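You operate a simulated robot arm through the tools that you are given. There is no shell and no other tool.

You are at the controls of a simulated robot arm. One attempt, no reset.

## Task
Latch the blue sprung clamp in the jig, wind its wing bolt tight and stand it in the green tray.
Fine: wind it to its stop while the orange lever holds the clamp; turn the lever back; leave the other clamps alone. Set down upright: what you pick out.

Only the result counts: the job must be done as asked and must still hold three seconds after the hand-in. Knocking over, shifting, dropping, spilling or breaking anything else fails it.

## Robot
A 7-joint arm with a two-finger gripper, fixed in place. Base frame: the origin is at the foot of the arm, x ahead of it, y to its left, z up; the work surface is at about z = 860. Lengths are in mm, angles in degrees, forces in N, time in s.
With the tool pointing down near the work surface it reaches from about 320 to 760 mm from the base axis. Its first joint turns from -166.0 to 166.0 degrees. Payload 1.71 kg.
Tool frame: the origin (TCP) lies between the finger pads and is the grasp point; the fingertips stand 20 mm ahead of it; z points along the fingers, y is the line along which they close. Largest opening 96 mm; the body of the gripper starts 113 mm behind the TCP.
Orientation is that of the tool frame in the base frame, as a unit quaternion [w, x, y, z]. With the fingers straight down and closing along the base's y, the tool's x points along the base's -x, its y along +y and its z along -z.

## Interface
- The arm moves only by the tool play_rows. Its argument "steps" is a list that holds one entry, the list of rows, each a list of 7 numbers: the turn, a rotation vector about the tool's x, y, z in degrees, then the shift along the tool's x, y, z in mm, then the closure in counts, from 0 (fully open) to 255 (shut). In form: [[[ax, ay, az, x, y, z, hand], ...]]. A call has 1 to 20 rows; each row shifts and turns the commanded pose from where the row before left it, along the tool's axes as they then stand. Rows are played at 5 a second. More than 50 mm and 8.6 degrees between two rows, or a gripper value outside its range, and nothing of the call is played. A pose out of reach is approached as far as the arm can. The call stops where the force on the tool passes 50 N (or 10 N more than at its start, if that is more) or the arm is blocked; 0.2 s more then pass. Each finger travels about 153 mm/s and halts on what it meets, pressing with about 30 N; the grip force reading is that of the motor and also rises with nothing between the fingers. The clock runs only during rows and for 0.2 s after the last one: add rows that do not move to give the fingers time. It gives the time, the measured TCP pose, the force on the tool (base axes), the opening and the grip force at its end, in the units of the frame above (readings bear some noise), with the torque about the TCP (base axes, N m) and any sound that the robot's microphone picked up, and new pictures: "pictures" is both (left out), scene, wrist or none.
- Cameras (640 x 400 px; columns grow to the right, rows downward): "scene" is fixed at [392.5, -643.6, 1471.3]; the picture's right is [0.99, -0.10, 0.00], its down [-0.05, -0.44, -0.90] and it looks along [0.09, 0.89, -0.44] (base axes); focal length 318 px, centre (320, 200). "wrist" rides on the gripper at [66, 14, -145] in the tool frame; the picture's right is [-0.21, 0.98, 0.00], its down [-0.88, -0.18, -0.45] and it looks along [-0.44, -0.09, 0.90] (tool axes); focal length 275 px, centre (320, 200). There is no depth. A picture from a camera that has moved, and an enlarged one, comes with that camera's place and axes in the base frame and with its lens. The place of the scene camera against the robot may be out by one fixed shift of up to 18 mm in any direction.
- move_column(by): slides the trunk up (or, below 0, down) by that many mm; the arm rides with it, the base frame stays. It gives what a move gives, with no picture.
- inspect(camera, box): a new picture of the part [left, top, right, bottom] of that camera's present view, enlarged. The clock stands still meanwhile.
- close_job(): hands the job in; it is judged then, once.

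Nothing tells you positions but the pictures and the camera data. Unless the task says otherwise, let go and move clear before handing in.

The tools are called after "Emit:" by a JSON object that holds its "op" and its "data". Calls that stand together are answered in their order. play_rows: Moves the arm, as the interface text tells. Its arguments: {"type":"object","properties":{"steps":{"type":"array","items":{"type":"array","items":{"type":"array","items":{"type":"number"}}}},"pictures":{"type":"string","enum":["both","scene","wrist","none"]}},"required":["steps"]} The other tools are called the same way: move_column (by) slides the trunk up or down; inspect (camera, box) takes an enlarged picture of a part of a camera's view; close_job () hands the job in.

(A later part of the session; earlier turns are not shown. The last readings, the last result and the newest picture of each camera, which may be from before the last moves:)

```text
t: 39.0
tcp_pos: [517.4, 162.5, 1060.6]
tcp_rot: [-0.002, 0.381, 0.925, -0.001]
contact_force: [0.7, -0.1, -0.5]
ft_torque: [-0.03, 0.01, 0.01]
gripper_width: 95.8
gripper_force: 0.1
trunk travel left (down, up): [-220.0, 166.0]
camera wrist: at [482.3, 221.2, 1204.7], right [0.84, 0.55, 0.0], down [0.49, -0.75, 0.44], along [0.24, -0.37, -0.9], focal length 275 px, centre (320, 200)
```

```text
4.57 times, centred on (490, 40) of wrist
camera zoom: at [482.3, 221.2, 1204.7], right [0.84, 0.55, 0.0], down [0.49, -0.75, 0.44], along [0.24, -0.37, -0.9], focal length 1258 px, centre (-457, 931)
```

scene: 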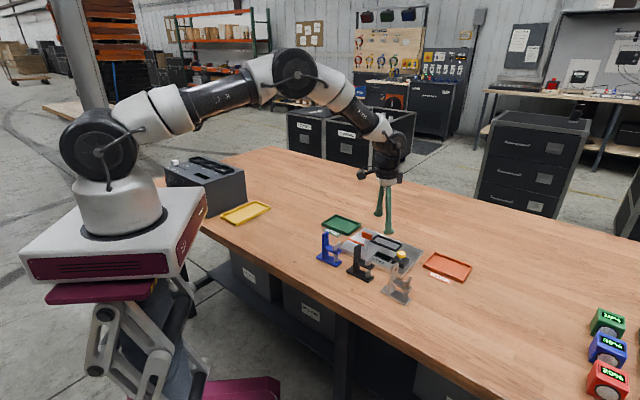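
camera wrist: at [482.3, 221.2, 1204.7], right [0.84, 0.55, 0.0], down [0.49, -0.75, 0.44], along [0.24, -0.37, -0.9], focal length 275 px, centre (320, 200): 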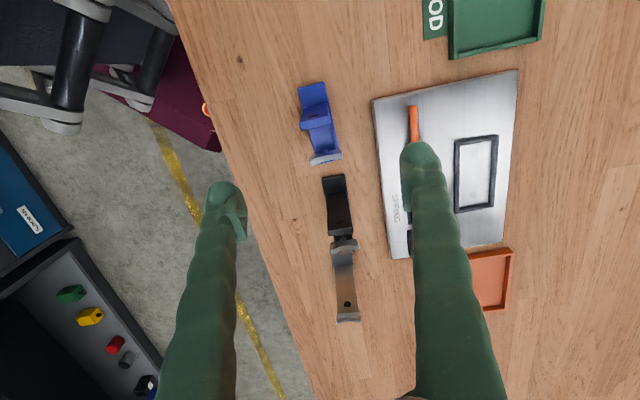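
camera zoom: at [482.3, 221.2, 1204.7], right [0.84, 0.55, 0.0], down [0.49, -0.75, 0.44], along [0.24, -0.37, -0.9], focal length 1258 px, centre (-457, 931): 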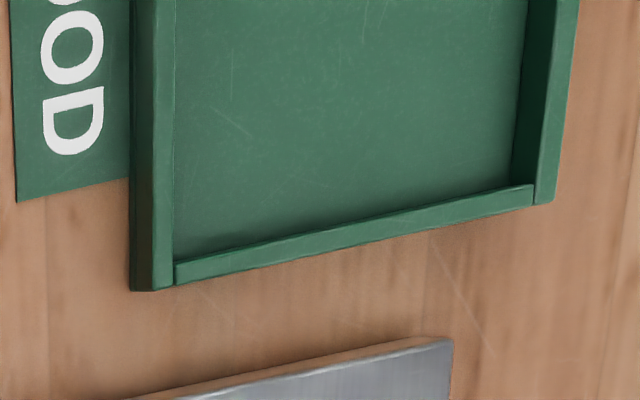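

Now a closer scene look at the blue clamp's wing and the gap below it, and the tray.

Emit:
{"op": "inspect", "data": {"camera": "scene", "box": [316, 228, 348, 268]}}

Emit:
{"op": "inspect", "data": {"camera": "scene", "box": [315, 205, 375, 245]}}

Emit:
{"op": "inspect", "data": {"camera": "wrist", "box": [400, 0, 600, 120]}}

```text
10.00 times, centred on (332, 248) of scene
camera zoom: at [392.5, -643.6, 1471.3], right [0.99, -0.1, 0.0], down [-0.05, -0.44, -0.9], along [0.09, 0.89, -0.44], focal length 3181 px, centre (200, -280)
```

zoom: 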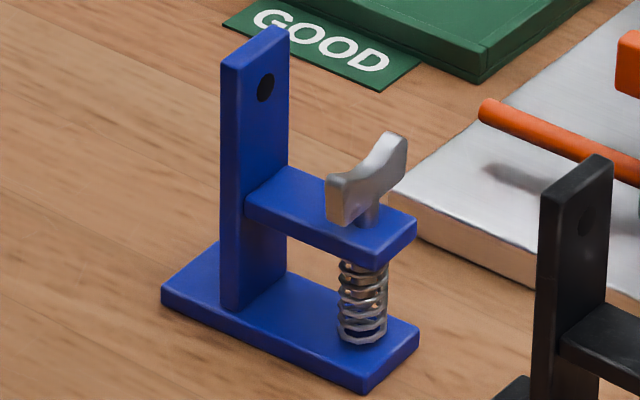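

```text
10.00 times, centred on (345, 225) of scene
camera zoom: at [392.5, -643.6, 1471.3], right [0.99, -0.1, 0.0], down [-0.05, -0.44, -0.9], along [0.09, 0.89, -0.44], focal length 3181 px, centre (70, -50)
```

zoom: 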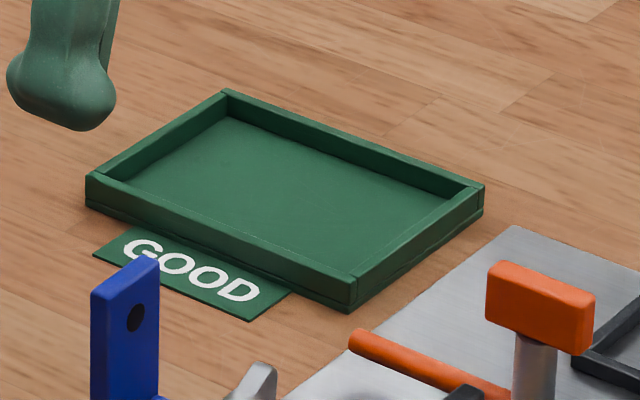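

```text
3.20 times, centred on (500, 60) of wrist
camera zoom: at [482.3, 221.2, 1204.7], right [0.84, 0.55, 0.0], down [0.49, -0.75, 0.44], along [0.24, -0.37, -0.9], focal length 881 px, centre (-256, 648)
```

zoom: 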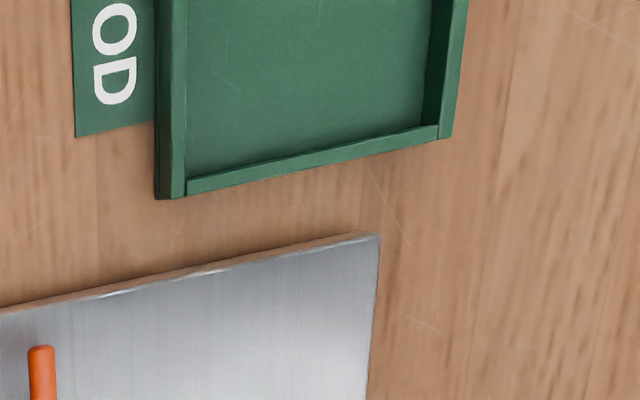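

The clamp: foot centre ≈ (513.3, 170.0), long axis at −42.6°, post centre ≈ (503.4, 179.2) with top at z≈957, bolt at ≈ (535, 149), wing top z≈930. I'll turn the tool so it closes along the clamp's long axis to grip the thin post, with a partly open hand.

Emit:
{"op": "play_rows", "data": {"steps": [[[0, 0, -7.7, 0, 0, 0, 165], [0, 0, -7.7, 0, 0, 0, 165], [0, 0, -7.7, 0, 0, 0, 165], [0, 0, -7.7, 0, 0, 0, 165], [0, 0, -7.7, 0, 0, 0, 165], [0, 0, -7.7, 0, 0, 0, 165], [0, 0, -7.7, 0, 0, 0, 165], [0, 0, -7.7, 0, 0, 0, 165], [0, 0, -7.7, 0, 0, 0, 165], [0, 0, -7.7, 0, 0, 0, 165], [0, 0, -7.7, 0, 0, 0, 165], [0, 0, -7.5, 0, 0, 0, 165], [0, 0, 0, 0, 0, 0, 165], [0, 0, 0, 0, 0, 0, 165]]], "pictures": "wrist"}}

```text
t: 42.0
tcp_pos: [519.2, 164.8, 1059.8]
tcp_rot: [-0.002, -0.401, 0.916, 0.0]
contact_force: [1.3, 1.0, -0.6]
ft_torque: [0.01, 0.0, 0.0]
gripper_width: 33.9
gripper_force: 0.0
trunk travel left (down, up): [-220.0, 166.0]
camera wrist: at [466.0, 128.4, 1204.4], right [-0.58, 0.81, 0.0], down [0.73, 0.52, 0.44], along [0.36, 0.26, -0.9], focal length 275 px, centre (320, 200)
```

wrist: 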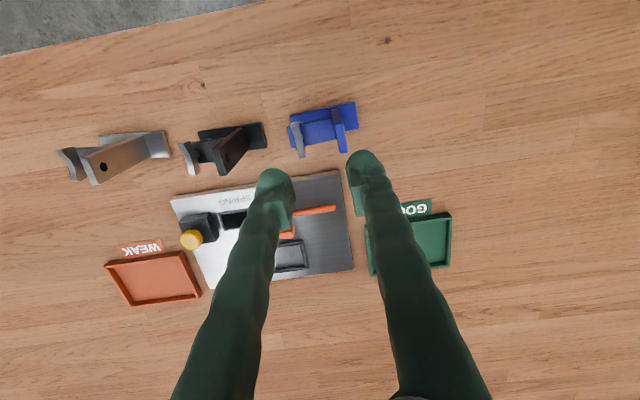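

The yaw is right (137.3°). One more close zoom from this angle to verify the clamp's position.

Emit:
{"op": "inspect", "data": {"camera": "wrist", "box": [280, 95, 368, 165]}}

```text
5.71 times, centred on (324, 130) of wrist
camera zoom: at [466.0, 128.4, 1204.4], right [-0.58, 0.81, 0.0], down [0.73, 0.52, 0.44], along [0.36, 0.26, -0.9], focal length 1573 px, centre (297, 600)
```

zoom: 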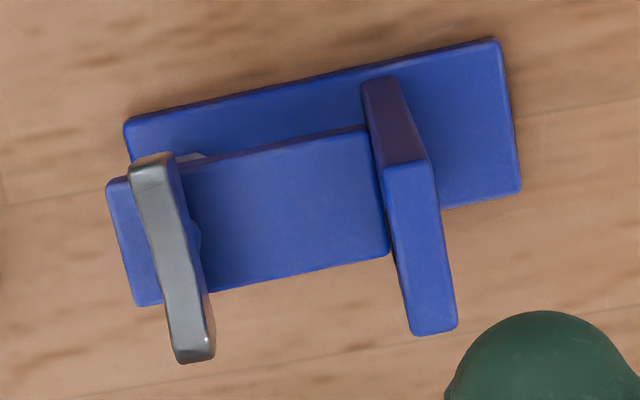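

The check agrees: post centre ≈ (503.5, 179.2). I'll tilt the tool 7° (about its closing axis, for later reach) and go to a point above the post.

Emit:
{"op": "play_rows", "data": {"steps": [[[0, -7, 0, 0, 0, 0, 165], [0, 0, 0, 0, 0, 0, 165], [0, 0, 0, 3.68, 10.65, 29.67, 165], [0, 0, 0, 3.68, 10.65, 29.67, 165], [0, 0, 0, 0, 0, 0, 165], [0, 0, 0, 0, 0, 0, 165]]], "pictures": "wrist"}}

```text
t: 43.4
tcp_pos: [503.9, 180.0, 996.2]
tcp_rot: [0.053, -0.4, 0.915, 0.025]
contact_force: [-0.4, -0.2, 0.8]
ft_torque: [-0.01, 0.02, 0.02]
gripper_width: 34.2
gripper_force: 0.0
trunk travel left (down, up): [-220.0, 166.0]
camera wrist: at [439.4, 130.0, 1133.3], right [-0.58, 0.81, 0.03], down [0.69, 0.47, 0.55], along [0.43, 0.33, -0.84], focal length 275 px, centre (320, 200)
```

wrist: 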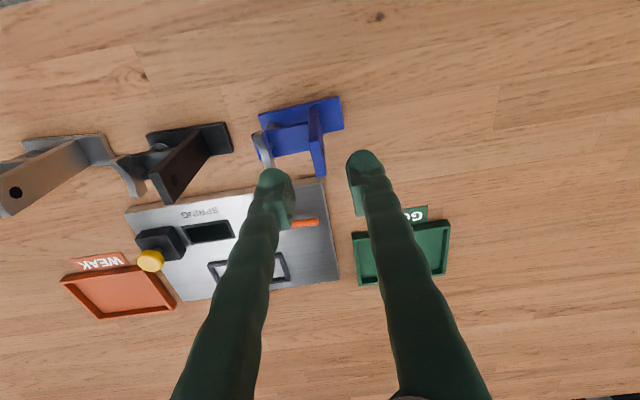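

Positioned above the post with ~6.7° tilt. Now descending straight to grip height (TCP z≈942).

Emit:
{"op": "play_rows", "data": {"steps": [[[0, 0, 0, 2.43, -0.08, 17.8, 165], [0, 0, 0, 2.43, -0.08, 17.8, 165], [0, 0, 0, 2.43, -0.08, 17.8, 165], [0, 0, 0, 0, 0, 0, 165], [0, 0, 0, 0, 0, 0, 165]]], "pictures": "both"}}

Emit:
{"op": "inspect", "data": {"camera": "scene", "box": [300, 195, 380, 275]}}

```text
t: 44.6
tcp_pos: [503.3, 179.2, 944.8]
tcp_rot: [0.054, -0.399, 0.915, 0.025]
contact_force: [0.0, -0.2, -0.6]
ft_torque: [0.02, -0.01, 0.01]
gripper_width: 34.0
gripper_force: 0.0
trunk travel left (down, up): [-220.0, 166.0]
camera wrist: at [438.7, 129.8, 1080.0], right [-0.58, 0.81, 0.03], down [0.69, 0.47, 0.55], along [0.43, 0.33, -0.84], focal length 275 px, centre (320, 200)
```

scene: 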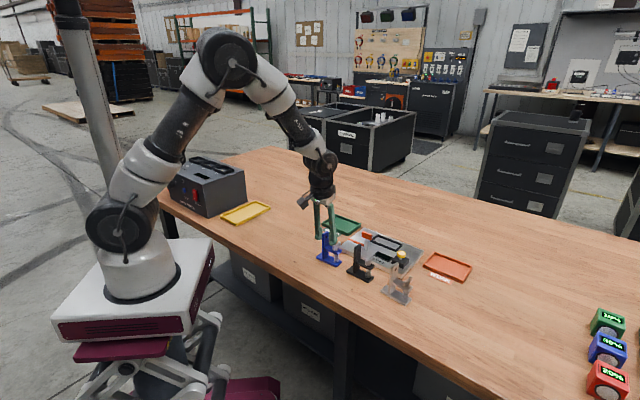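
wrist: 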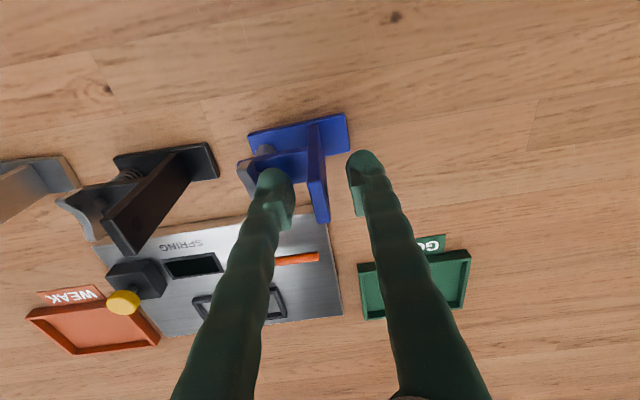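

```text
5.00 times, centred on (340, 235) of scene
camera zoom: at [392.5, -643.6, 1471.3], right [0.99, -0.1, 0.0], down [-0.05, -0.44, -0.9], along [0.09, 0.89, -0.44], focal length 1591 px, centre (220, 25)
```

zoom: 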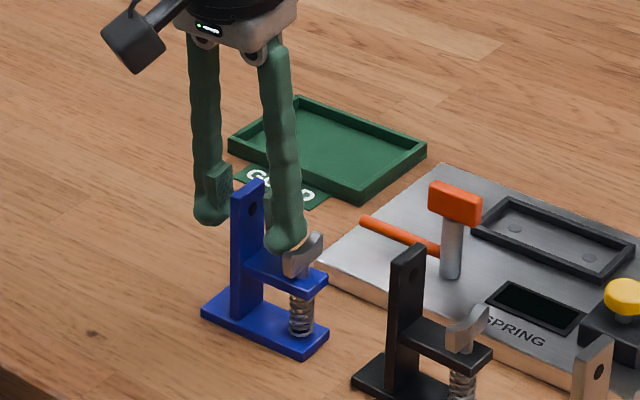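

The fingers straddle the post evenly. Closing the hand.

Emit:
{"op": "play_rows", "data": {"steps": [[[0, 0, 0, 0, 0, 0, 255], [0, 0, 0, 0, 0, 0, 255], [0, 0, 0, 0, 0, 0, 255], [0, 0, 0, 0, 0, 0, 255]]], "pictures": "wrist"}}

```text
t: 45.6
tcp_pos: [502.8, 178.1, 944.5]
tcp_rot: [0.054, -0.4, 0.915, 0.026]
contact_force: [1.0, 0.2, 0.3]
ft_torque: [0.05, -0.08, 0.01]
gripper_width: 6.8
gripper_force: 29.9
trunk travel left (down, up): [-220.0, 166.0]
camera wrist: at [438.7, 129.9, 1080.1], right [-0.58, 0.81, 0.03], down [0.69, 0.47, 0.55], along [0.43, 0.33, -0.84], focal length 275 px, centre (320, 200)
```

wrist: 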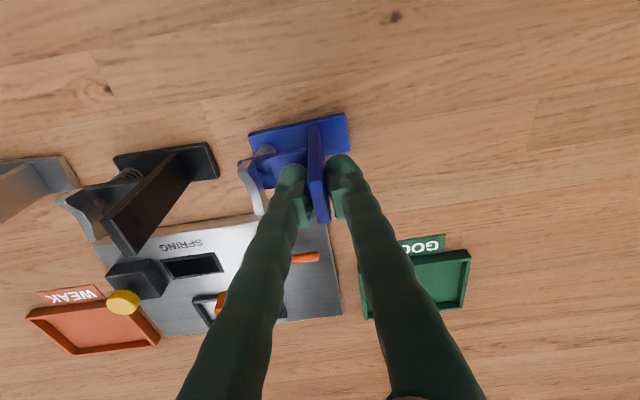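

Gripped (6.8 mm, 30 N). Lifting straight up slowly and checking.

Emit:
{"op": "play_rows", "data": {"steps": [[[0, 0, 0, -0.6, 0, -5, 255], [0, 0, 0, -1.2, 0, -10, 255], [0, 0, 0, -2.2, 0.1, -18.2, 255], [0, 0, 0, -2.2, 0.1, -18.2, 255], [0, 0, 0, -2.2, 0.1, -18.2, 255], [0, 0, 0, 0, 0, 0, 255], [0, 0, 0, 0, 0, 0, 255]]], "pictures": "both"}}

Emit:
{"op": "inspect", "data": {"camera": "scene", "box": [300, 175, 400, 265]}}

```text
t: 47.2
tcp_pos: [503.6, 178.7, 1013.1]
tcp_rot: [0.055, -0.4, 0.914, 0.024]
contact_force: [0.9, 0.8, -1.0]
ft_torque: [0.04, 0.03, -0.01]
gripper_width: 6.9
gripper_force: 30.1
trunk travel left (down, up): [-220.0, 166.0]
camera wrist: at [439.0, 129.0, 1149.9], right [-0.58, 0.81, 0.03], down [0.69, 0.47, 0.55], along [0.43, 0.33, -0.84], focal length 275 px, centre (320, 200)
```

scene: 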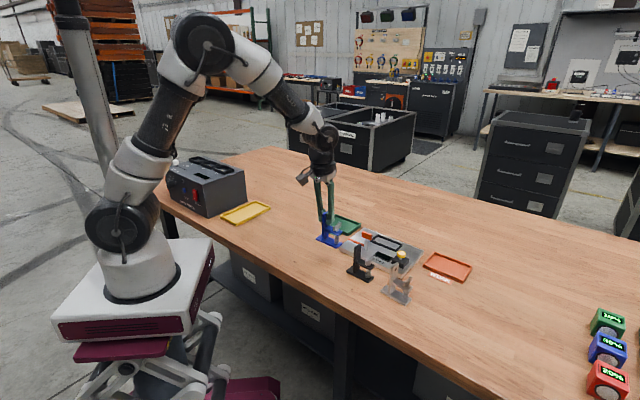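
wrist: 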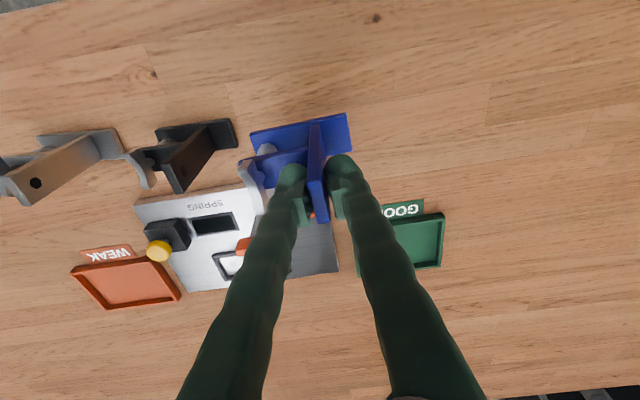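

```text
4.44 times, centred on (350, 220) of scene
camera zoom: at [392.5, -643.6, 1471.3], right [0.99, -0.1, 0.0], down [-0.05, -0.44, -0.9], along [0.09, 0.89, -0.44], focal length 1414 px, centre (187, 111)
```

zoom: 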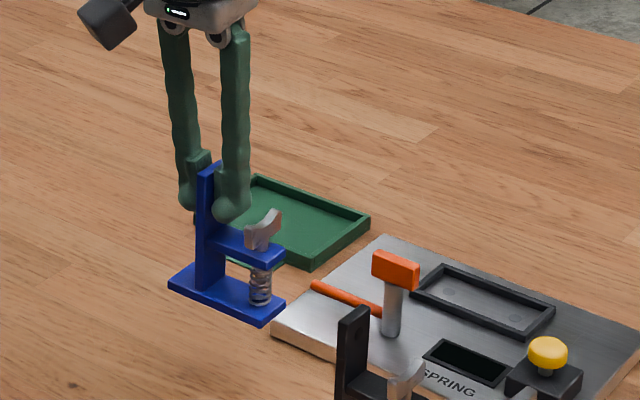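

The clamp is held firmly. I'll zoom the wrist view to measure the foot's pose relative to the hand.

Emit:
{"op": "inspect", "data": {"camera": "wrist", "box": [235, 100, 365, 230]}}

```text
3.08 times, centred on (300, 165) of wrist
camera zoom: at [439.0, 129.0, 1149.9], right [-0.58, 0.81, 0.03], down [0.69, 0.47, 0.55], along [0.43, 0.33, -0.84], focal length 847 px, centre (382, 308)
```

zoom: 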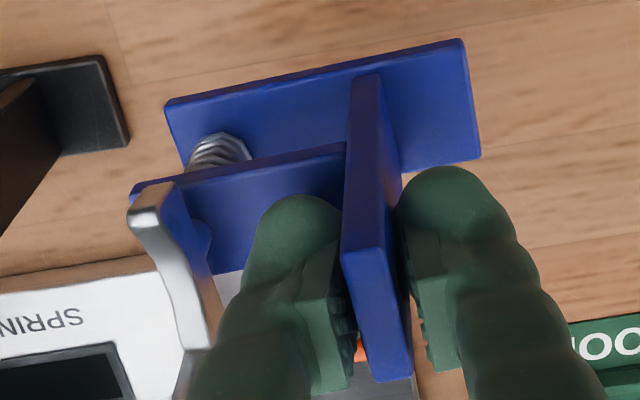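

The clamp's centre is 12.8 mm along its axis from the TCP. Now I turn it 2.9° to match the nest and carry it to a point short of the nest on its long axis, clear of the lever.

Emit:
{"op": "play_rows", "data": {"steps": [[[0.35, 0, 2.88, 0, 0, 0, 255], [0, 0, 0, -29.9, -0.97, 3.61, 255], [0, 0, 0, -29.9, -0.97, 3.61, 255], [0, 0, 0, -29.9, -0.97, 3.61, 255], [0, 0, 0, -29.9, -0.97, 3.61, 255], [0, 0, 0, -29.9, -0.97, 3.61, 255], [0, 0, 0, -29.9, -0.97, 3.61, 255], [0, 0, 0, 0, 0, 0, 255], [0, 0, 0, 0, 0, 0, 255]]], "pictures": "both"}}

```text
t: 49.2
tcp_pos: [639.9, 301.3, 1015.1]
tcp_rot: [0.055, -0.377, 0.924, 0.024]
contact_force: [-0.2, 0.6, -1.8]
ft_torque: [0.02, 0.02, -0.02]
gripper_width: 7.2
gripper_force: 30.3
trunk travel left (down, up): [-220.0, 166.0]
camera wrist: at [573.3, 255.8, 1152.6], right [-0.54, 0.84, 0.03], down [0.71, 0.44, 0.54], along [0.45, 0.31, -0.84], focal length 275 px, centre (320, 200)
```

scene: 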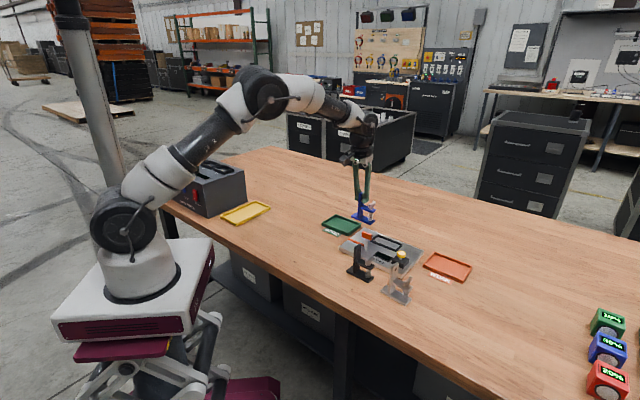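
wrist: 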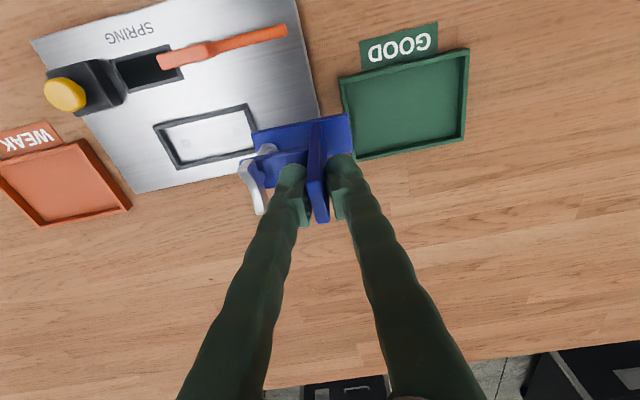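

On line with the nest. Moving along the nest axis above it.

Emit:
{"op": "play_rows", "data": {"steps": [[[0, 0, 0, 1.1, -24.6, 4.8, 255], [0, 0, 0, 1.1, -24.6, 4.8, 255], [0, 0, 0, 1.1, -24.6, 4.8, 255], [0, 0, 0, 1.1, -24.6, 4.8, 255], [0, 0, 0, 0, 0, 0, 255], [0, 0, 0, 0, 0, 0, 255]]], "pictures": "both"}}

Emit:
{"op": "inspect", "data": {"camera": "wrist", "box": [210, 70, 400, 200]}}

Emit:
{"op": "inspect", "data": {"camera": "scene", "box": [340, 195, 430, 270]}}

```text
t: 50.6
tcp_pos: [704.9, 229.5, 996.1]
tcp_rot: [0.054, -0.376, 0.925, 0.024]
contact_force: [-0.5, -0.1, -2.6]
ft_torque: [0.0, 0.03, -0.02]
gripper_width: 6.8
gripper_force: 29.8
trunk travel left (down, up): [-220.0, 166.0]
camera wrist: at [637.7, 183.4, 1132.4], right [-0.54, 0.84, 0.03], down [0.71, 0.44, 0.54], along [0.45, 0.31, -0.84], focal length 275 px, centre (320, 200)
```

scene: 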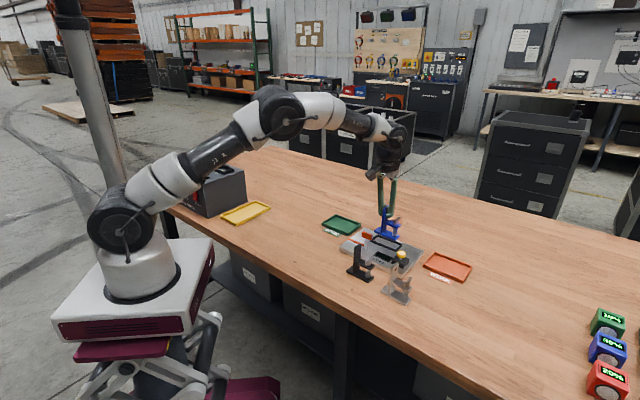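
wrist: 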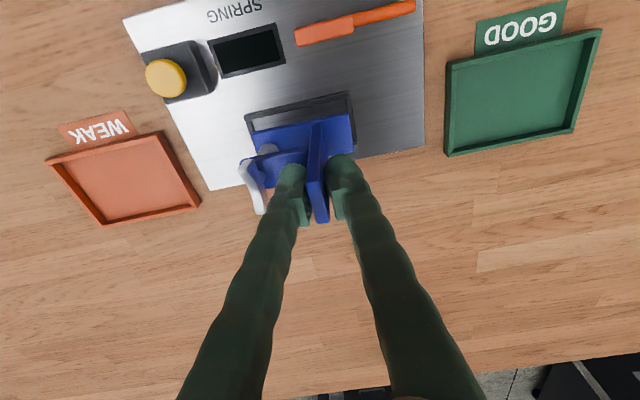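

```text
3.08 times, centred on (305, 135) of wrist
camera zoom: at [637.7, 183.4, 1132.4], right [-0.54, 0.84, 0.03], down [0.71, 0.44, 0.54], along [0.45, 0.31, -0.84], focal length 847 px, centre (366, 400)
```

zoom: 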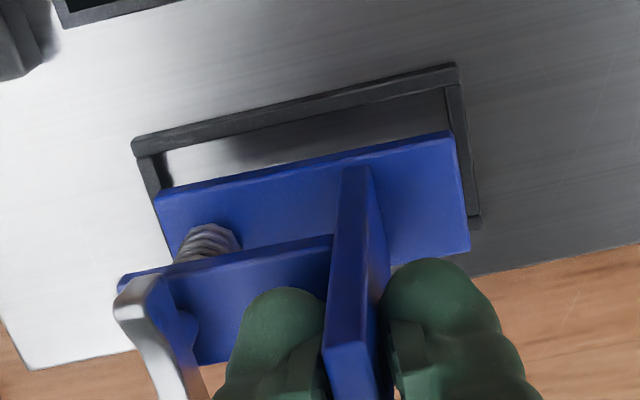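

```text
5.33 times, centred on (385, 232) of scene
camera zoom: at [392.5, -643.6, 1471.3], right [0.99, -0.1, 0.0], down [-0.05, -0.44, -0.9], along [0.09, 0.89, -0.44], focal length 1697 px, centre (-27, 27)
```

zoom: 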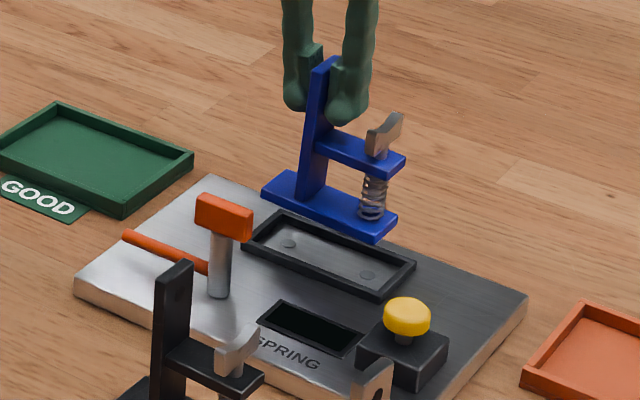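

The clamp hangs over the nest, about 3 mm short along x. Correcting and lowering to just above the frame.

Emit:
{"op": "play_rows", "data": {"steps": [[[0, 0, 0, 0.75, -1.15, 14, 255], [0, 0, 0, 0.75, -1.15, 14, 255], [0, 0, 0, 0, 0, 0, 255], [0, 0, 0, 0, 0, 0, 255]]], "pictures": "wrist"}}

Emit:
{"op": "inspect", "data": {"camera": "wrist", "box": [210, 70, 400, 200]}}

Emit:
{"op": "inspect", "data": {"camera": "scene", "box": [350, 205, 425, 265]}}

```text
t: 51.6
tcp_pos: [707.9, 229.3, 967.6]
tcp_rot: [0.054, -0.377, 0.924, 0.024]
contact_force: [0.2, 0.7, -1.7]
ft_torque: [0.03, 0.02, -0.02]
gripper_width: 6.7
gripper_force: 29.8
trunk travel left (down, up): [-220.0, 166.0]
camera wrist: at [640.9, 184.0, 1102.9], right [-0.54, 0.84, 0.03], down [0.71, 0.44, 0.54], along [0.45, 0.31, -0.84], focal length 275 px, centre (320, 200)
```

wrist: 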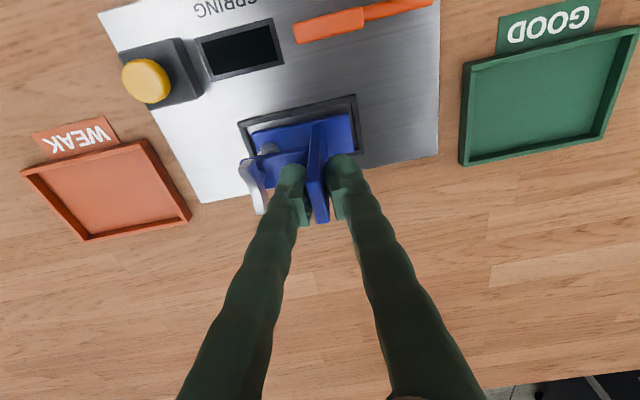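

```text
3.08 times, centred on (305, 135) of wrist
camera zoom: at [640.9, 184.0, 1102.9], right [-0.54, 0.84, 0.03], down [0.71, 0.44, 0.54], along [0.45, 0.31, -0.84], focal length 847 px, centre (366, 400)
```

zoom: 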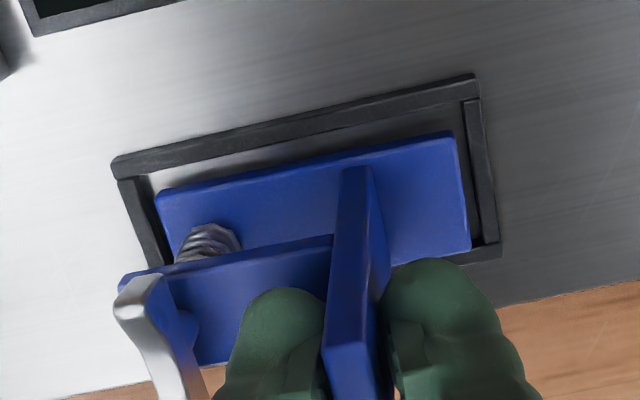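

```text
6.67 times, centred on (388, 235) of scene
camera zoom: at [392.5, -643.6, 1471.3], right [0.99, -0.1, 0.0], down [-0.05, -0.44, -0.9], along [0.09, 0.89, -0.44], focal length 2121 px, centre (-130, -33)
```

zoom: 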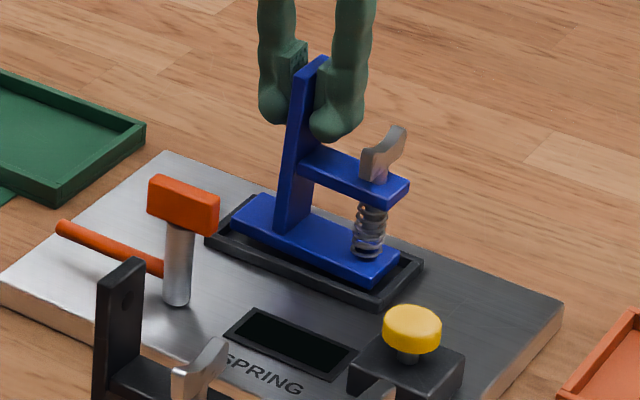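

Aligned within about 1 mm. Lowering the foot into the nest in small steps, watching the force.

Emit:
{"op": "play_rows", "data": {"steps": [[[0, 0, 0, 0.25, -0.25, 2.5, 255], [0, 0, 0, 0.25, -0.25, 2.5, 255], [0, 0, 0, 0.25, -0.25, 2.5, 255], [0, 0, 0, 0.25, -0.25, 2.5, 255], [0, 0, 0, 0, 0, 0, 255], [0, 0, 0, 0, 0, 0, 255]]], "pictures": "none"}}

```text
t: 53.0
tcp_pos: [707.7, 229.8, 960.5]
tcp_rot: [0.055, -0.378, 0.924, 0.024]
contact_force: [1.8, 3.6, 16.4]
ft_torque: [-0.02, 0.07, -0.02]
gripper_width: 7.0
gripper_force: 30.6
trunk travel left (down, up): [-220.0, 166.0]
```

Contact at TCP z≈960. I'll check by picture whether the foot is in the nest or sitting on the frame.

Emit:
{"op": "inspect", "data": {"camera": "wrist", "box": [210, 70, 400, 200]}}

Emit:
{"op": "inspect", "data": {"camera": "scene", "box": [360, 225, 420, 265]}}

```text
3.08 times, centred on (305, 135) of wrist
camera zoom: at [640.2, 183.4, 1095.7], right [-0.54, 0.84, 0.03], down [0.71, 0.44, 0.55], along [0.45, 0.31, -0.84], focal length 847 px, centre (366, 400)
```

zoom: 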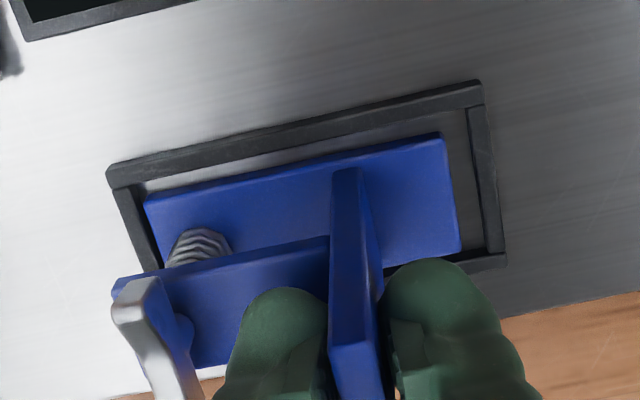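

```text
10.00 times, centred on (390, 245) of scene
camera zoom: at [392.5, -643.6, 1471.3], right [0.99, -0.1, 0.0], down [-0.05, -0.44, -0.9], along [0.09, 0.89, -0.44], focal length 3181 px, centre (-380, -250)
```

zoom: 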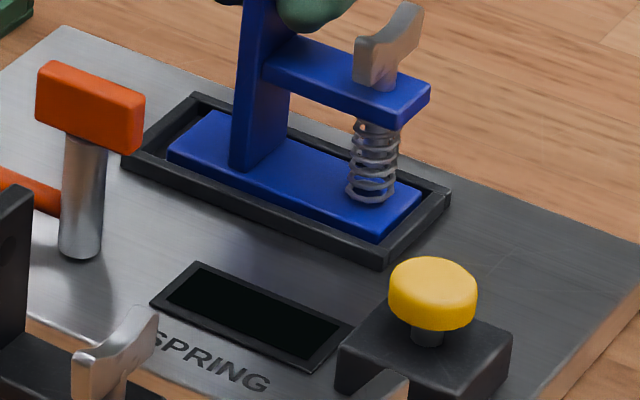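

The bolt end seems to catch on the end wall (foot ~3 mm too far along the axis). Lifting 6 mm, shifting 3 mm back, and looking again.

Emit:
{"op": "play_rows", "data": {"steps": [[[0, 0, 0, -0.7, 0, -6, 255], [0, 0, 0, 0, 3, 0, 255], [0, 0, 0, 0, 0, 0, 255], [0, 0, 0, 0, 0, 0, 255]]], "pictures": "none"}}

Emit:
{"op": "inspect", "data": {"camera": "wrist", "box": [210, 70, 400, 200]}}

Emit:
{"op": "inspect", "data": {"camera": "scene", "box": [360, 225, 420, 265]}}

```text
t: 54.0
tcp_pos: [704.5, 230.3, 964.0]
tcp_rot: [0.053, -0.376, 0.925, 0.023]
contact_force: [-1.0, -0.4, -3.2]
ft_torque: [0.01, 0.03, 0.04]
gripper_width: 6.8
gripper_force: 30.2
trunk travel left (down, up): [-220.0, 166.0]
```

```text
3.08 times, centred on (305, 135) of wrist
camera zoom: at [638.4, 184.6, 1099.5], right [-0.54, 0.84, 0.03], down [0.72, 0.44, 0.54], along [0.45, 0.31, -0.84], focal length 847 px, centre (366, 400)
```

zoom: 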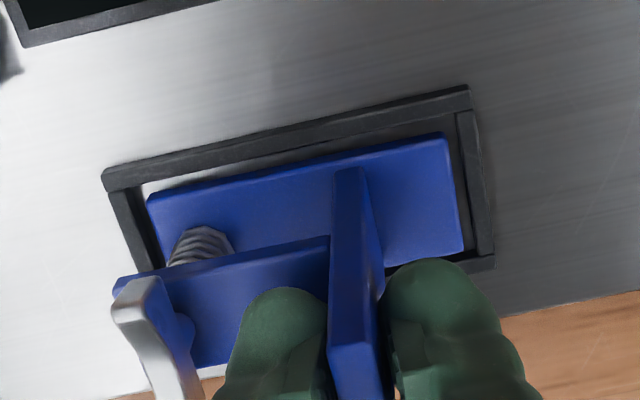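

```text
10.00 times, centred on (390, 245) of scene
camera zoom: at [392.5, -643.6, 1471.3], right [0.99, -0.1, 0.0], down [-0.05, -0.44, -0.9], along [0.09, 0.89, -0.44], focal length 3181 px, centre (-380, -250)
```

zoom: 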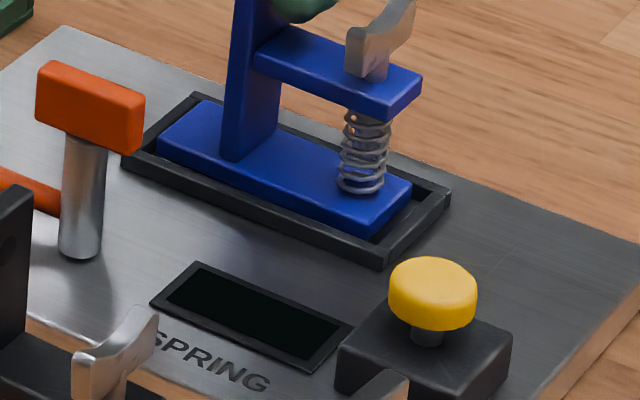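

Comparing with the frame corners, the foot had actually been seated on the nest floor; now it is ~3.5 mm up inside the frame. I'll recentre a little and lower it back onto the floor.

Emit:
{"op": "play_rows", "data": {"steps": [[[0, 0, 0, -1.98, -0.97, 0.23, 255], [0, 0, 0, 0, 0, 0, 255], [0, 0, 0, 0.24, 0, 2.04, 255], [0, 0, 0, 0.24, 0, 2.04, 255], [0, 0, 0, 0, 0, 0, 255], [0, 0, 0, 0, 0, 0, 255]]], "pictures": "none"}}

Emit:
{"op": "inspect", "data": {"camera": "wrist", "box": [210, 70, 400, 200]}}

Emit:
{"op": "inspect", "data": {"camera": "scene", "box": [360, 225, 420, 265]}}

```text
t: 55.4
tcp_pos: [707.1, 230.8, 961.5]
tcp_rot: [0.054, -0.376, 0.925, 0.023]
contact_force: [-0.7, 1.1, 1.9]
ft_torque: [0.07, -0.06, 0.06]
gripper_width: 6.9
gripper_force: 29.7
trunk travel left (down, up): [-220.0, 166.0]
```

```text
3.08 times, centred on (305, 135) of wrist
camera zoom: at [639.6, 185.6, 1096.0], right [-0.54, 0.84, 0.03], down [0.71, 0.44, 0.54], along [0.45, 0.31, -0.84], focal length 847 px, centre (366, 400)
```

zoom: 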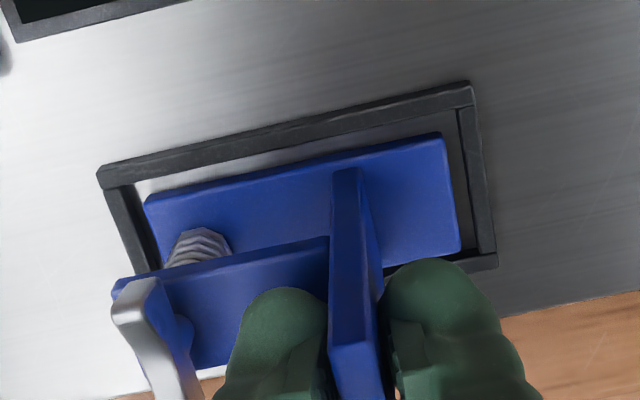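

```text
10.00 times, centred on (390, 245) of scene
camera zoom: at [392.5, -643.6, 1471.3], right [0.99, -0.1, 0.0], down [-0.05, -0.44, -0.9], along [0.09, 0.89, -0.44], focal length 3181 px, centre (-380, -250)
```

zoom: 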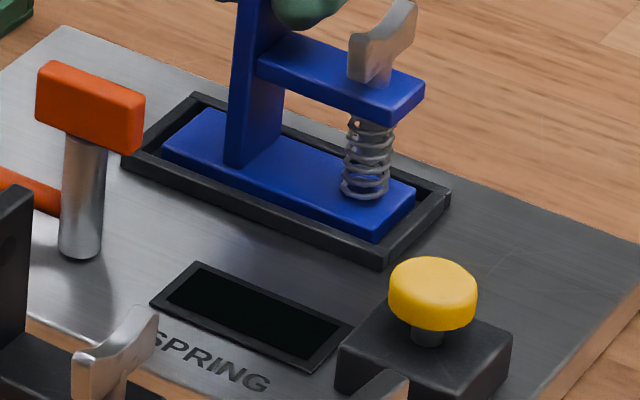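

Nearly in contact and well centred. Lowering 1.5 mm more, then releasing.

Emit:
{"op": "play_rows", "data": {"steps": [[[0, 0, 0, 0.18, 0, 1.5, 255], [0, 0, 0, 0, 0, 0, 255], [0, 0, 0, 0, 0, 0, 255]]], "pictures": "none"}}

Emit:
{"op": "play_rows", "data": {"steps": [[[0, 0, 0, 0, 0, 0, 215], [0, 0, 0, 0, 0, 0, 190], [0, 0, 0, 0, 0, 0, 165], [0, 0, 0, 0, 0, 0, 165]]], "pictures": "wrist"}}

Emit:
{"op": "inspect", "data": {"camera": "scene", "box": [360, 210, 420, 265]}}

```text
t: 56.2
tcp_pos: [707.5, 231.5, 961.0]
tcp_rot: [0.055, -0.376, 0.925, 0.024]
contact_force: [-3.2, -1.0, 13.0]
ft_torque: [-0.19, 0.25, -0.02]
gripper_width: 7.2
gripper_force: 30.1
trunk travel left (down, up): [-220.0, 166.0]
```

```text
t: 57.2
tcp_pos: [706.5, 231.0, 959.8]
tcp_rot: [0.054, -0.376, 0.925, 0.023]
contact_force: [-1.3, 0.4, 0.4]
ft_torque: [0.01, 0.01, -0.01]
gripper_width: 34.0
gripper_force: 0.1
trunk travel left (down, up): [-220.0, 166.0]
camera wrist: at [640.5, 185.8, 1094.2], right [-0.54, 0.84, 0.03], down [0.71, 0.44, 0.54], along [0.45, 0.31, -0.84], focal length 275 px, centre (320, 200)
```

wrist: 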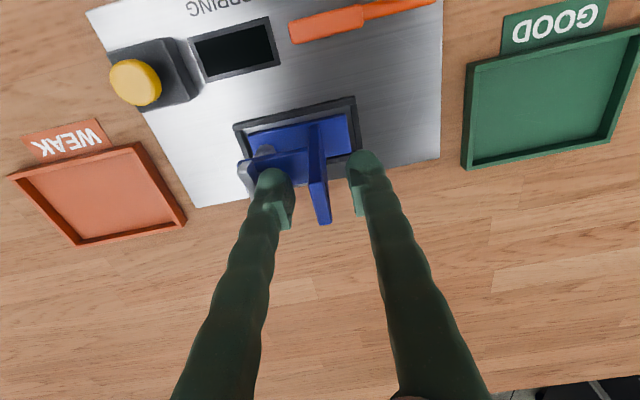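

```text
7.27 times, centred on (390, 238) of scene
camera zoom: at [392.5, -643.6, 1471.3], right [0.99, -0.1, 0.0], down [-0.05, -0.44, -0.9], along [0.09, 0.89, -0.44], focal length 2314 px, centre (-189, -73)
```

zoom: 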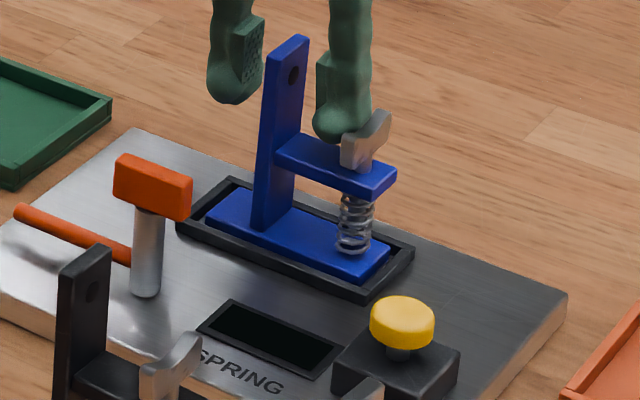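

The clamp stands in the nest. Raising the hand straight up, clear of it.

Emit:
{"op": "play_rows", "data": {"steps": [[[0, 0, 0, -1.2, 0, -10, 165], [0, 0, 0, -2.3, 0.1, -19.5, 165], [0, 0, 0, -2.3, 0.1, -19.5, 165], [0, 0, 0, -2.3, 0.1, -19.5, 165], [0, 0, 0, 0, 0, 0, 165], [0, 0, 0, 0, 0, 0, 165]]], "pictures": "wrist"}}

Emit:
{"op": "inspect", "data": {"camera": "wrist", "box": [210, 60, 400, 190]}}

Emit:
{"op": "inspect", "data": {"camera": "scene", "box": [355, 215, 420, 265]}}

```text
t: 58.6
tcp_pos: [706.8, 231.4, 1027.3]
tcp_rot: [0.055, -0.376, 0.925, 0.023]
contact_force: [0.7, -0.6, 0.2]
ft_torque: [0.03, -0.01, 0.0]
gripper_width: 33.7
gripper_force: 0.1
trunk travel left (down, up): [-220.0, 166.0]
camera wrist: at [639.5, 185.9, 1163.6], right [-0.54, 0.84, 0.03], down [0.71, 0.44, 0.54], along [0.45, 0.31, -0.84], focal length 275 px, centre (320, 200)
```

wrist: 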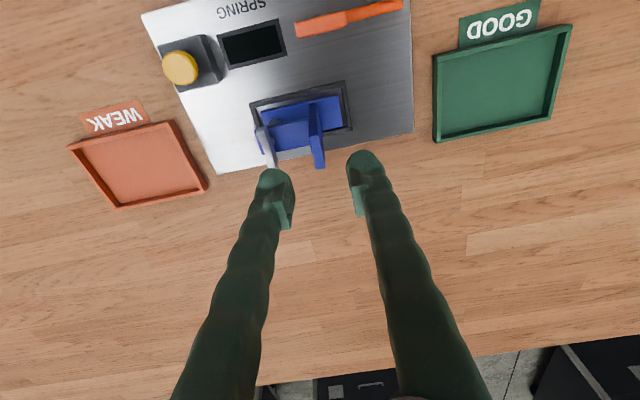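

```text
3.08 times, centred on (305, 125) of wrist
camera zoom: at [639.5, 185.9, 1163.6], right [-0.54, 0.84, 0.03], down [0.71, 0.44, 0.54], along [0.45, 0.31, -0.84], focal length 847 px, centre (366, 431)
```

zoom: 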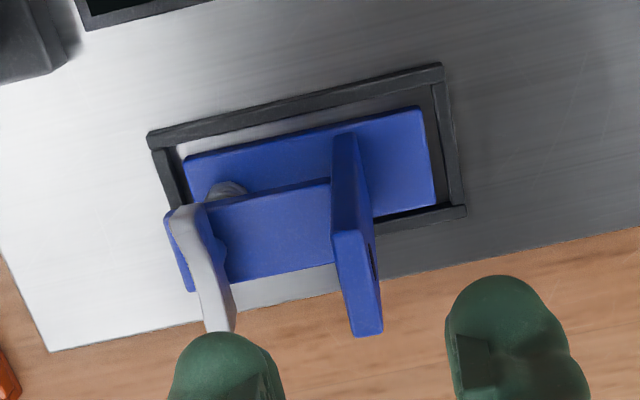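

```text
8.00 times, centred on (388, 240) of scene
camera zoom: at [392.5, -643.6, 1471.3], right [0.99, -0.1, 0.0], down [-0.05, -0.44, -0.9], along [0.09, 0.89, -0.44], focal length 2545 px, centre (-220, -120)
```

zoom: 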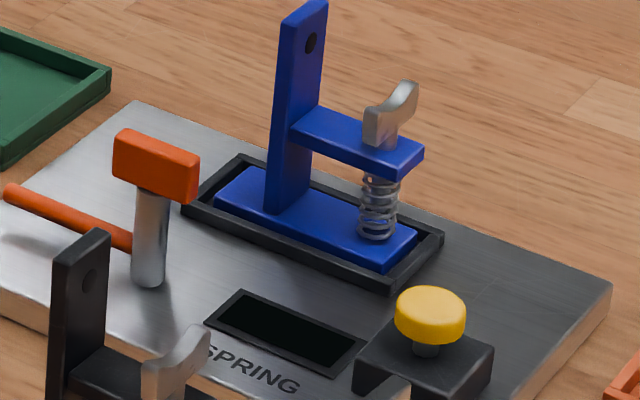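

The clamp is seated neatly (bolt axis ≈ (737, 201)). Now I go over the lever's T-block, straighten the tool and turn it so the fingers close across the block.

Emit:
{"op": "play_rows", "data": {"steps": [[[0, 0, 0, 25.5, 6.4, -3.1, 149], [0, 0, 0, 25.5, 6.4, -3.1, 149], [0, 0, 0, 25.6, 6.4, -3.0, 149], [0, 6.8, 0, 0, 0, 0, 149], [0, 0, 7.5, 0, 0, 0, 149], [0, 0, 7.5, 0, 0, 0, 149], [0, 0, 7.5, 0, 0, 0, 149], [0, 0, 7.5, 0, 0, 0, 149], [0, 0, 7.5, 0, 0, 0, 149], [0, 0, 7.5, 0, 0, 0, 149], [0, 0, 7.5, 0, 0, 0, 149], [0, 0, 7.5, 0, 0, 0, 149], [0, 0, 7.5, 0, 0, 0, 149], [0, 0, 7.5, 0, 0, 0, 149], [0, 0, 7.5, 0, 0, 0, 149], [0, 0, 7.5, 0, 0, 0, 149], [0, 0, 0, 0, 0, 0, 149], [0, 0, 0, 0, 0, 0, 149]]], "pictures": "wrist"}}

Emit:
{"op": "inspect", "data": {"camera": "wrist", "box": [260, 80, 380, 200]}}

```text
t: 62.4
tcp_pos: [637.7, 190.6, 1027.7]
tcp_rot: [-0.002, 0.388, 0.922, 0.0]
contact_force: [0.6, -0.2, 0.1]
ft_torque: [-0.04, 0.01, -0.02]
gripper_width: 39.9
gripper_force: 0.0
trunk travel left (down, up): [-220.0, 166.0]
camera wrist: at [603.4, 249.9, 1172.2], right [0.84, 0.54, 0.0], down [0.48, -0.76, 0.44], along [0.24, -0.37, -0.9], focal length 275 px, centre (320, 200)
```

wrist: 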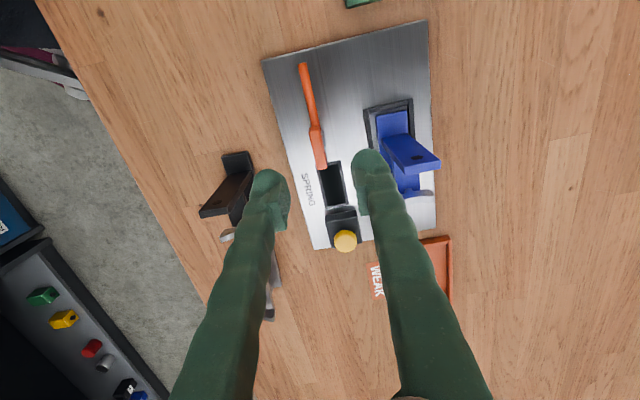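

```text
3.33 times, centred on (320, 140) of wrist
camera zoom: at [603.4, 249.9, 1172.2], right [0.84, 0.54, 0.0], down [0.48, -0.76, 0.44], along [0.24, -0.37, -0.9], focal length 918 px, centre (320, 400)
```

zoom: 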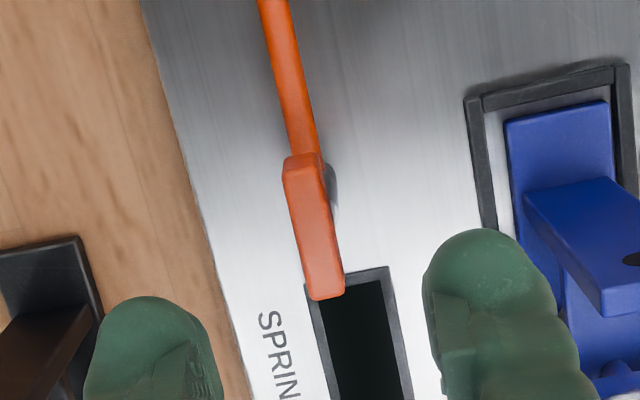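

Block centre measured at ≈ (637.8, 192.4), top z≈934. Descending around it with a 40 mm opening.

Emit:
{"op": "play_rows", "data": {"steps": [[[0, 0, 0, 0.5, 1.2, 22, 149], [0, 0, 0, 0, 0, 22, 149], [0, 0, 0, 0, 0, 22, 149], [0, 0, 0, 0, 0, 21.5, 149], [0, 0, 0, 0, 0, 0, 149], [0, 0, 0, 0, 0, 0, 149]]], "pictures": "wrist"}}

Emit:
{"op": "inspect", "data": {"camera": "scene", "box": [330, 200, 410, 265]}}

```text
t: 63.8
tcp_pos: [640.2, 192.5, 939.4]
tcp_rot: [-0.001, 0.387, 0.922, 0.0]
contact_force: [0.2, 0.8, 0.8]
ft_torque: [0.0, 0.02, -0.01]
gripper_width: 40.0
gripper_force: 0.0
trunk travel left (down, up): [-220.0, 166.0]
camera wrist: at [605.2, 250.7, 1084.2], right [0.84, 0.54, 0.0], down [0.48, -0.76, 0.44], along [0.24, -0.37, -0.9], focal length 275 px, centre (320, 200)
```

wrist: 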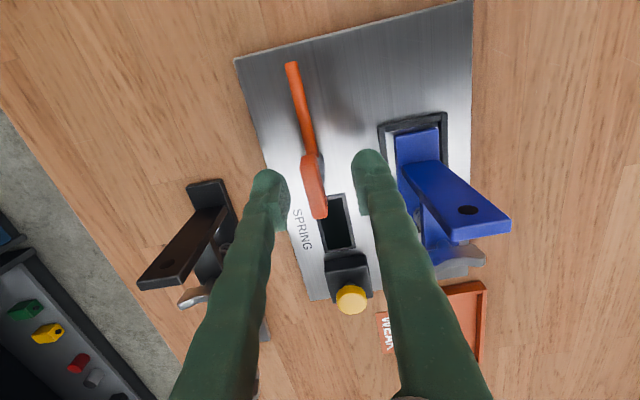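

```text
6.15 times, centred on (370, 232) of scene
camera zoom: at [392.5, -643.6, 1471.3], right [0.99, -0.1, 0.0], down [-0.05, -0.44, -0.9], along [0.09, 0.89, -0.44], focal length 1958 px, centre (12, 0)
```

zoom: 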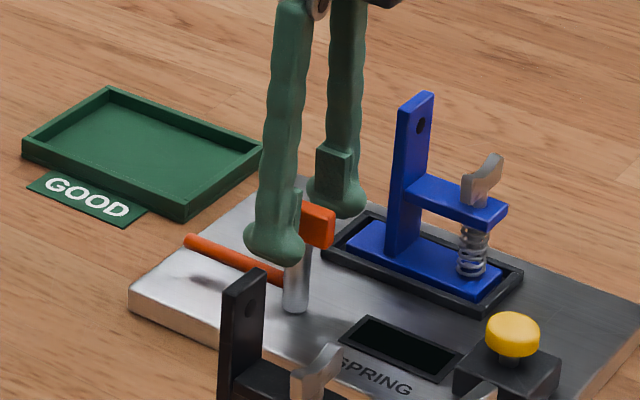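

Checking the alignment of the fingers with the block more closely before closing.

Emit:
{"op": "inspect", "data": {"camera": "wrist", "box": [270, 130, 370, 230]}}

```text
4.00 times, centred on (320, 180) of wrist
camera zoom: at [605.2, 250.7, 1084.2], right [0.84, 0.54, 0.0], down [0.48, -0.76, 0.44], along [0.24, -0.37, -0.9], focal length 1101 px, centre (320, 280)
```

zoom: 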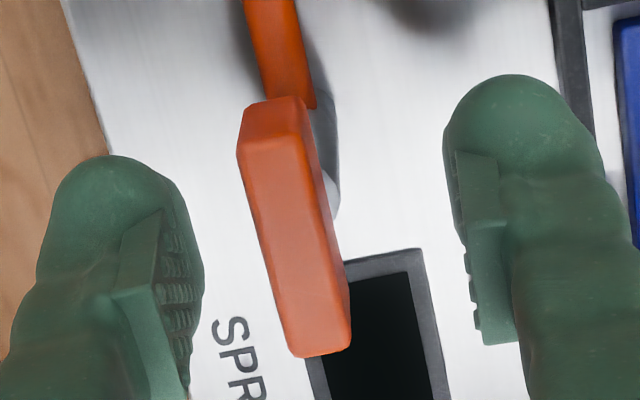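

The block is about 3 mm to one side; shifting 3 mm and then closing on it.

Emit:
{"op": "play_rows", "data": {"steps": [[[0, 0, 0, 0, -3, 0, 149], [0, 0, 0, 0, 0, 0, 149], [0, 0, 0, 0, 0, 0, 200], [0, 0, 0, 0, 0, 0, 255], [0, 0, 0, 0, 0, 0, 255], [0, 0, 0, 0, 0, 0, 255]]], "pictures": "wrist"}}

Emit:
{"op": "inspect", "data": {"camera": "wrist", "box": [270, 130, 370, 230]}}

```text
t: 65.2
tcp_pos: [635.6, 190.6, 939.5]
tcp_rot: [-0.002, 0.388, 0.922, 0.0]
contact_force: [-3.1, -2.0, -0.4]
ft_torque: [-0.04, -0.01, 0.0]
gripper_width: 9.2
gripper_force: 35.1
trunk travel left (down, up): [-220.0, 166.0]
camera wrist: at [602.1, 248.9, 1083.8], right [0.84, 0.54, 0.0], down [0.48, -0.76, 0.44], along [0.24, -0.37, -0.9], focal length 275 px, centre (320, 200)
```

wrist: 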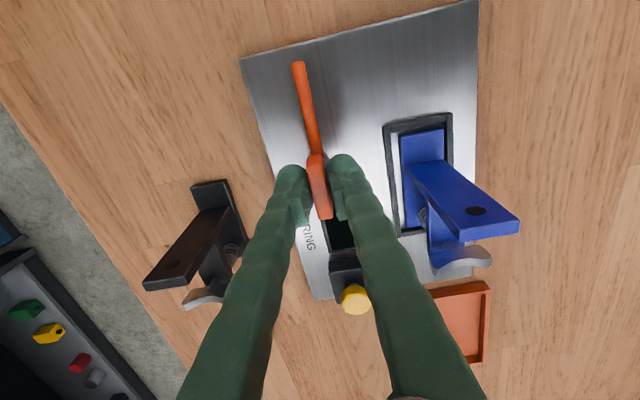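

```text
4.00 times, centred on (320, 180) of wrist
camera zoom: at [602.1, 248.9, 1083.8], right [0.84, 0.54, 0.0], down [0.48, -0.76, 0.44], along [0.24, -0.37, -0.9], focal length 1101 px, centre (320, 280)
```

zoom: 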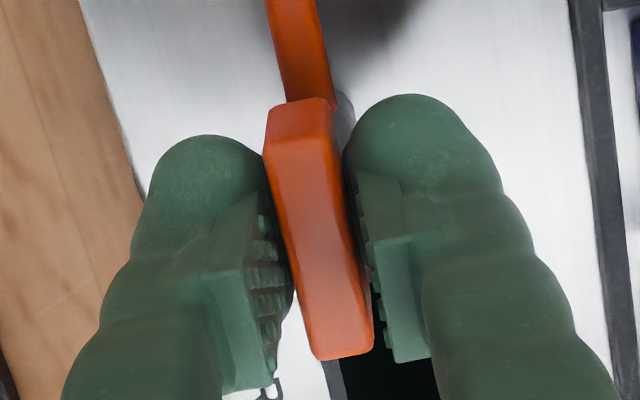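

Gripped the T-block. Turning clockwise in steps, first 45°.

Emit:
{"op": "play_rows", "data": {"steps": [[[0, 0, 7.5, 0, 0, 0, 255], [0, 0, 7.5, 0, 0, 0, 255], [0, 0, 7.5, 0, 0, 0, 255], [0, 0, 7.5, 0, 0, 0, 255], [0, 0, 7.5, 0, 0, 0, 255], [0, 0, 7.5, 0, 0, 0, 255], [0, 0, 0, 0, 0, 0, 255]]], "pictures": "both"}}

Emit:
{"op": "inspect", "data": {"camera": "scene", "box": [340, 215, 420, 265]}}

```text
t: 66.8
tcp_pos: [637.1, 190.5, 938.9]
tcp_rot: [-0.001, 0.711, 0.703, 0.0]
contact_force: [8.2, -2.3, -11.6]
ft_torque: [0.03, -0.1, 0.0]
gripper_width: 9.1
gripper_force: 34.5
trunk travel left (down, up): [-220.0, 166.0]
camera wrist: at [653.0, 258.0, 1083.7], right [0.98, -0.22, 0.0], down [-0.19, -0.87, 0.44], along [-0.1, -0.43, -0.9], focal length 275 px, centre (320, 200)
```

scene: 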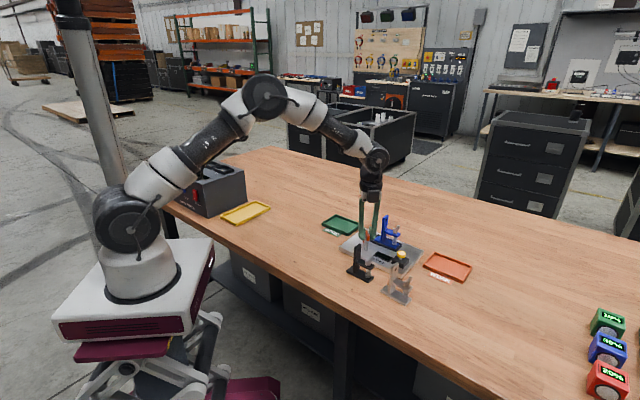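
wrist: 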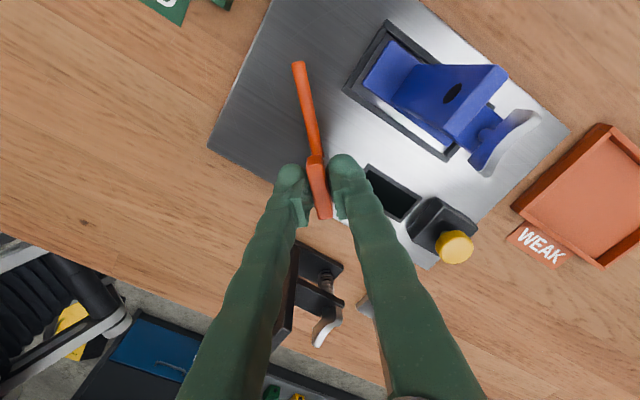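

```text
8.00 times, centred on (380, 240) of scene
camera zoom: at [392.5, -643.6, 1471.3], right [0.99, -0.1, 0.0], down [-0.05, -0.44, -0.9], along [0.09, 0.89, -0.44], focal length 2545 px, centre (-160, -120)
```

zoom: 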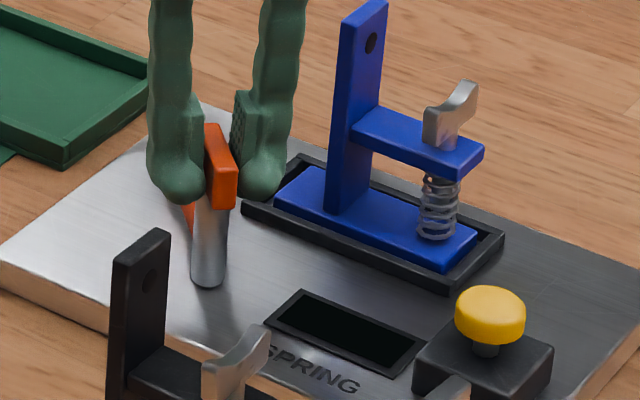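

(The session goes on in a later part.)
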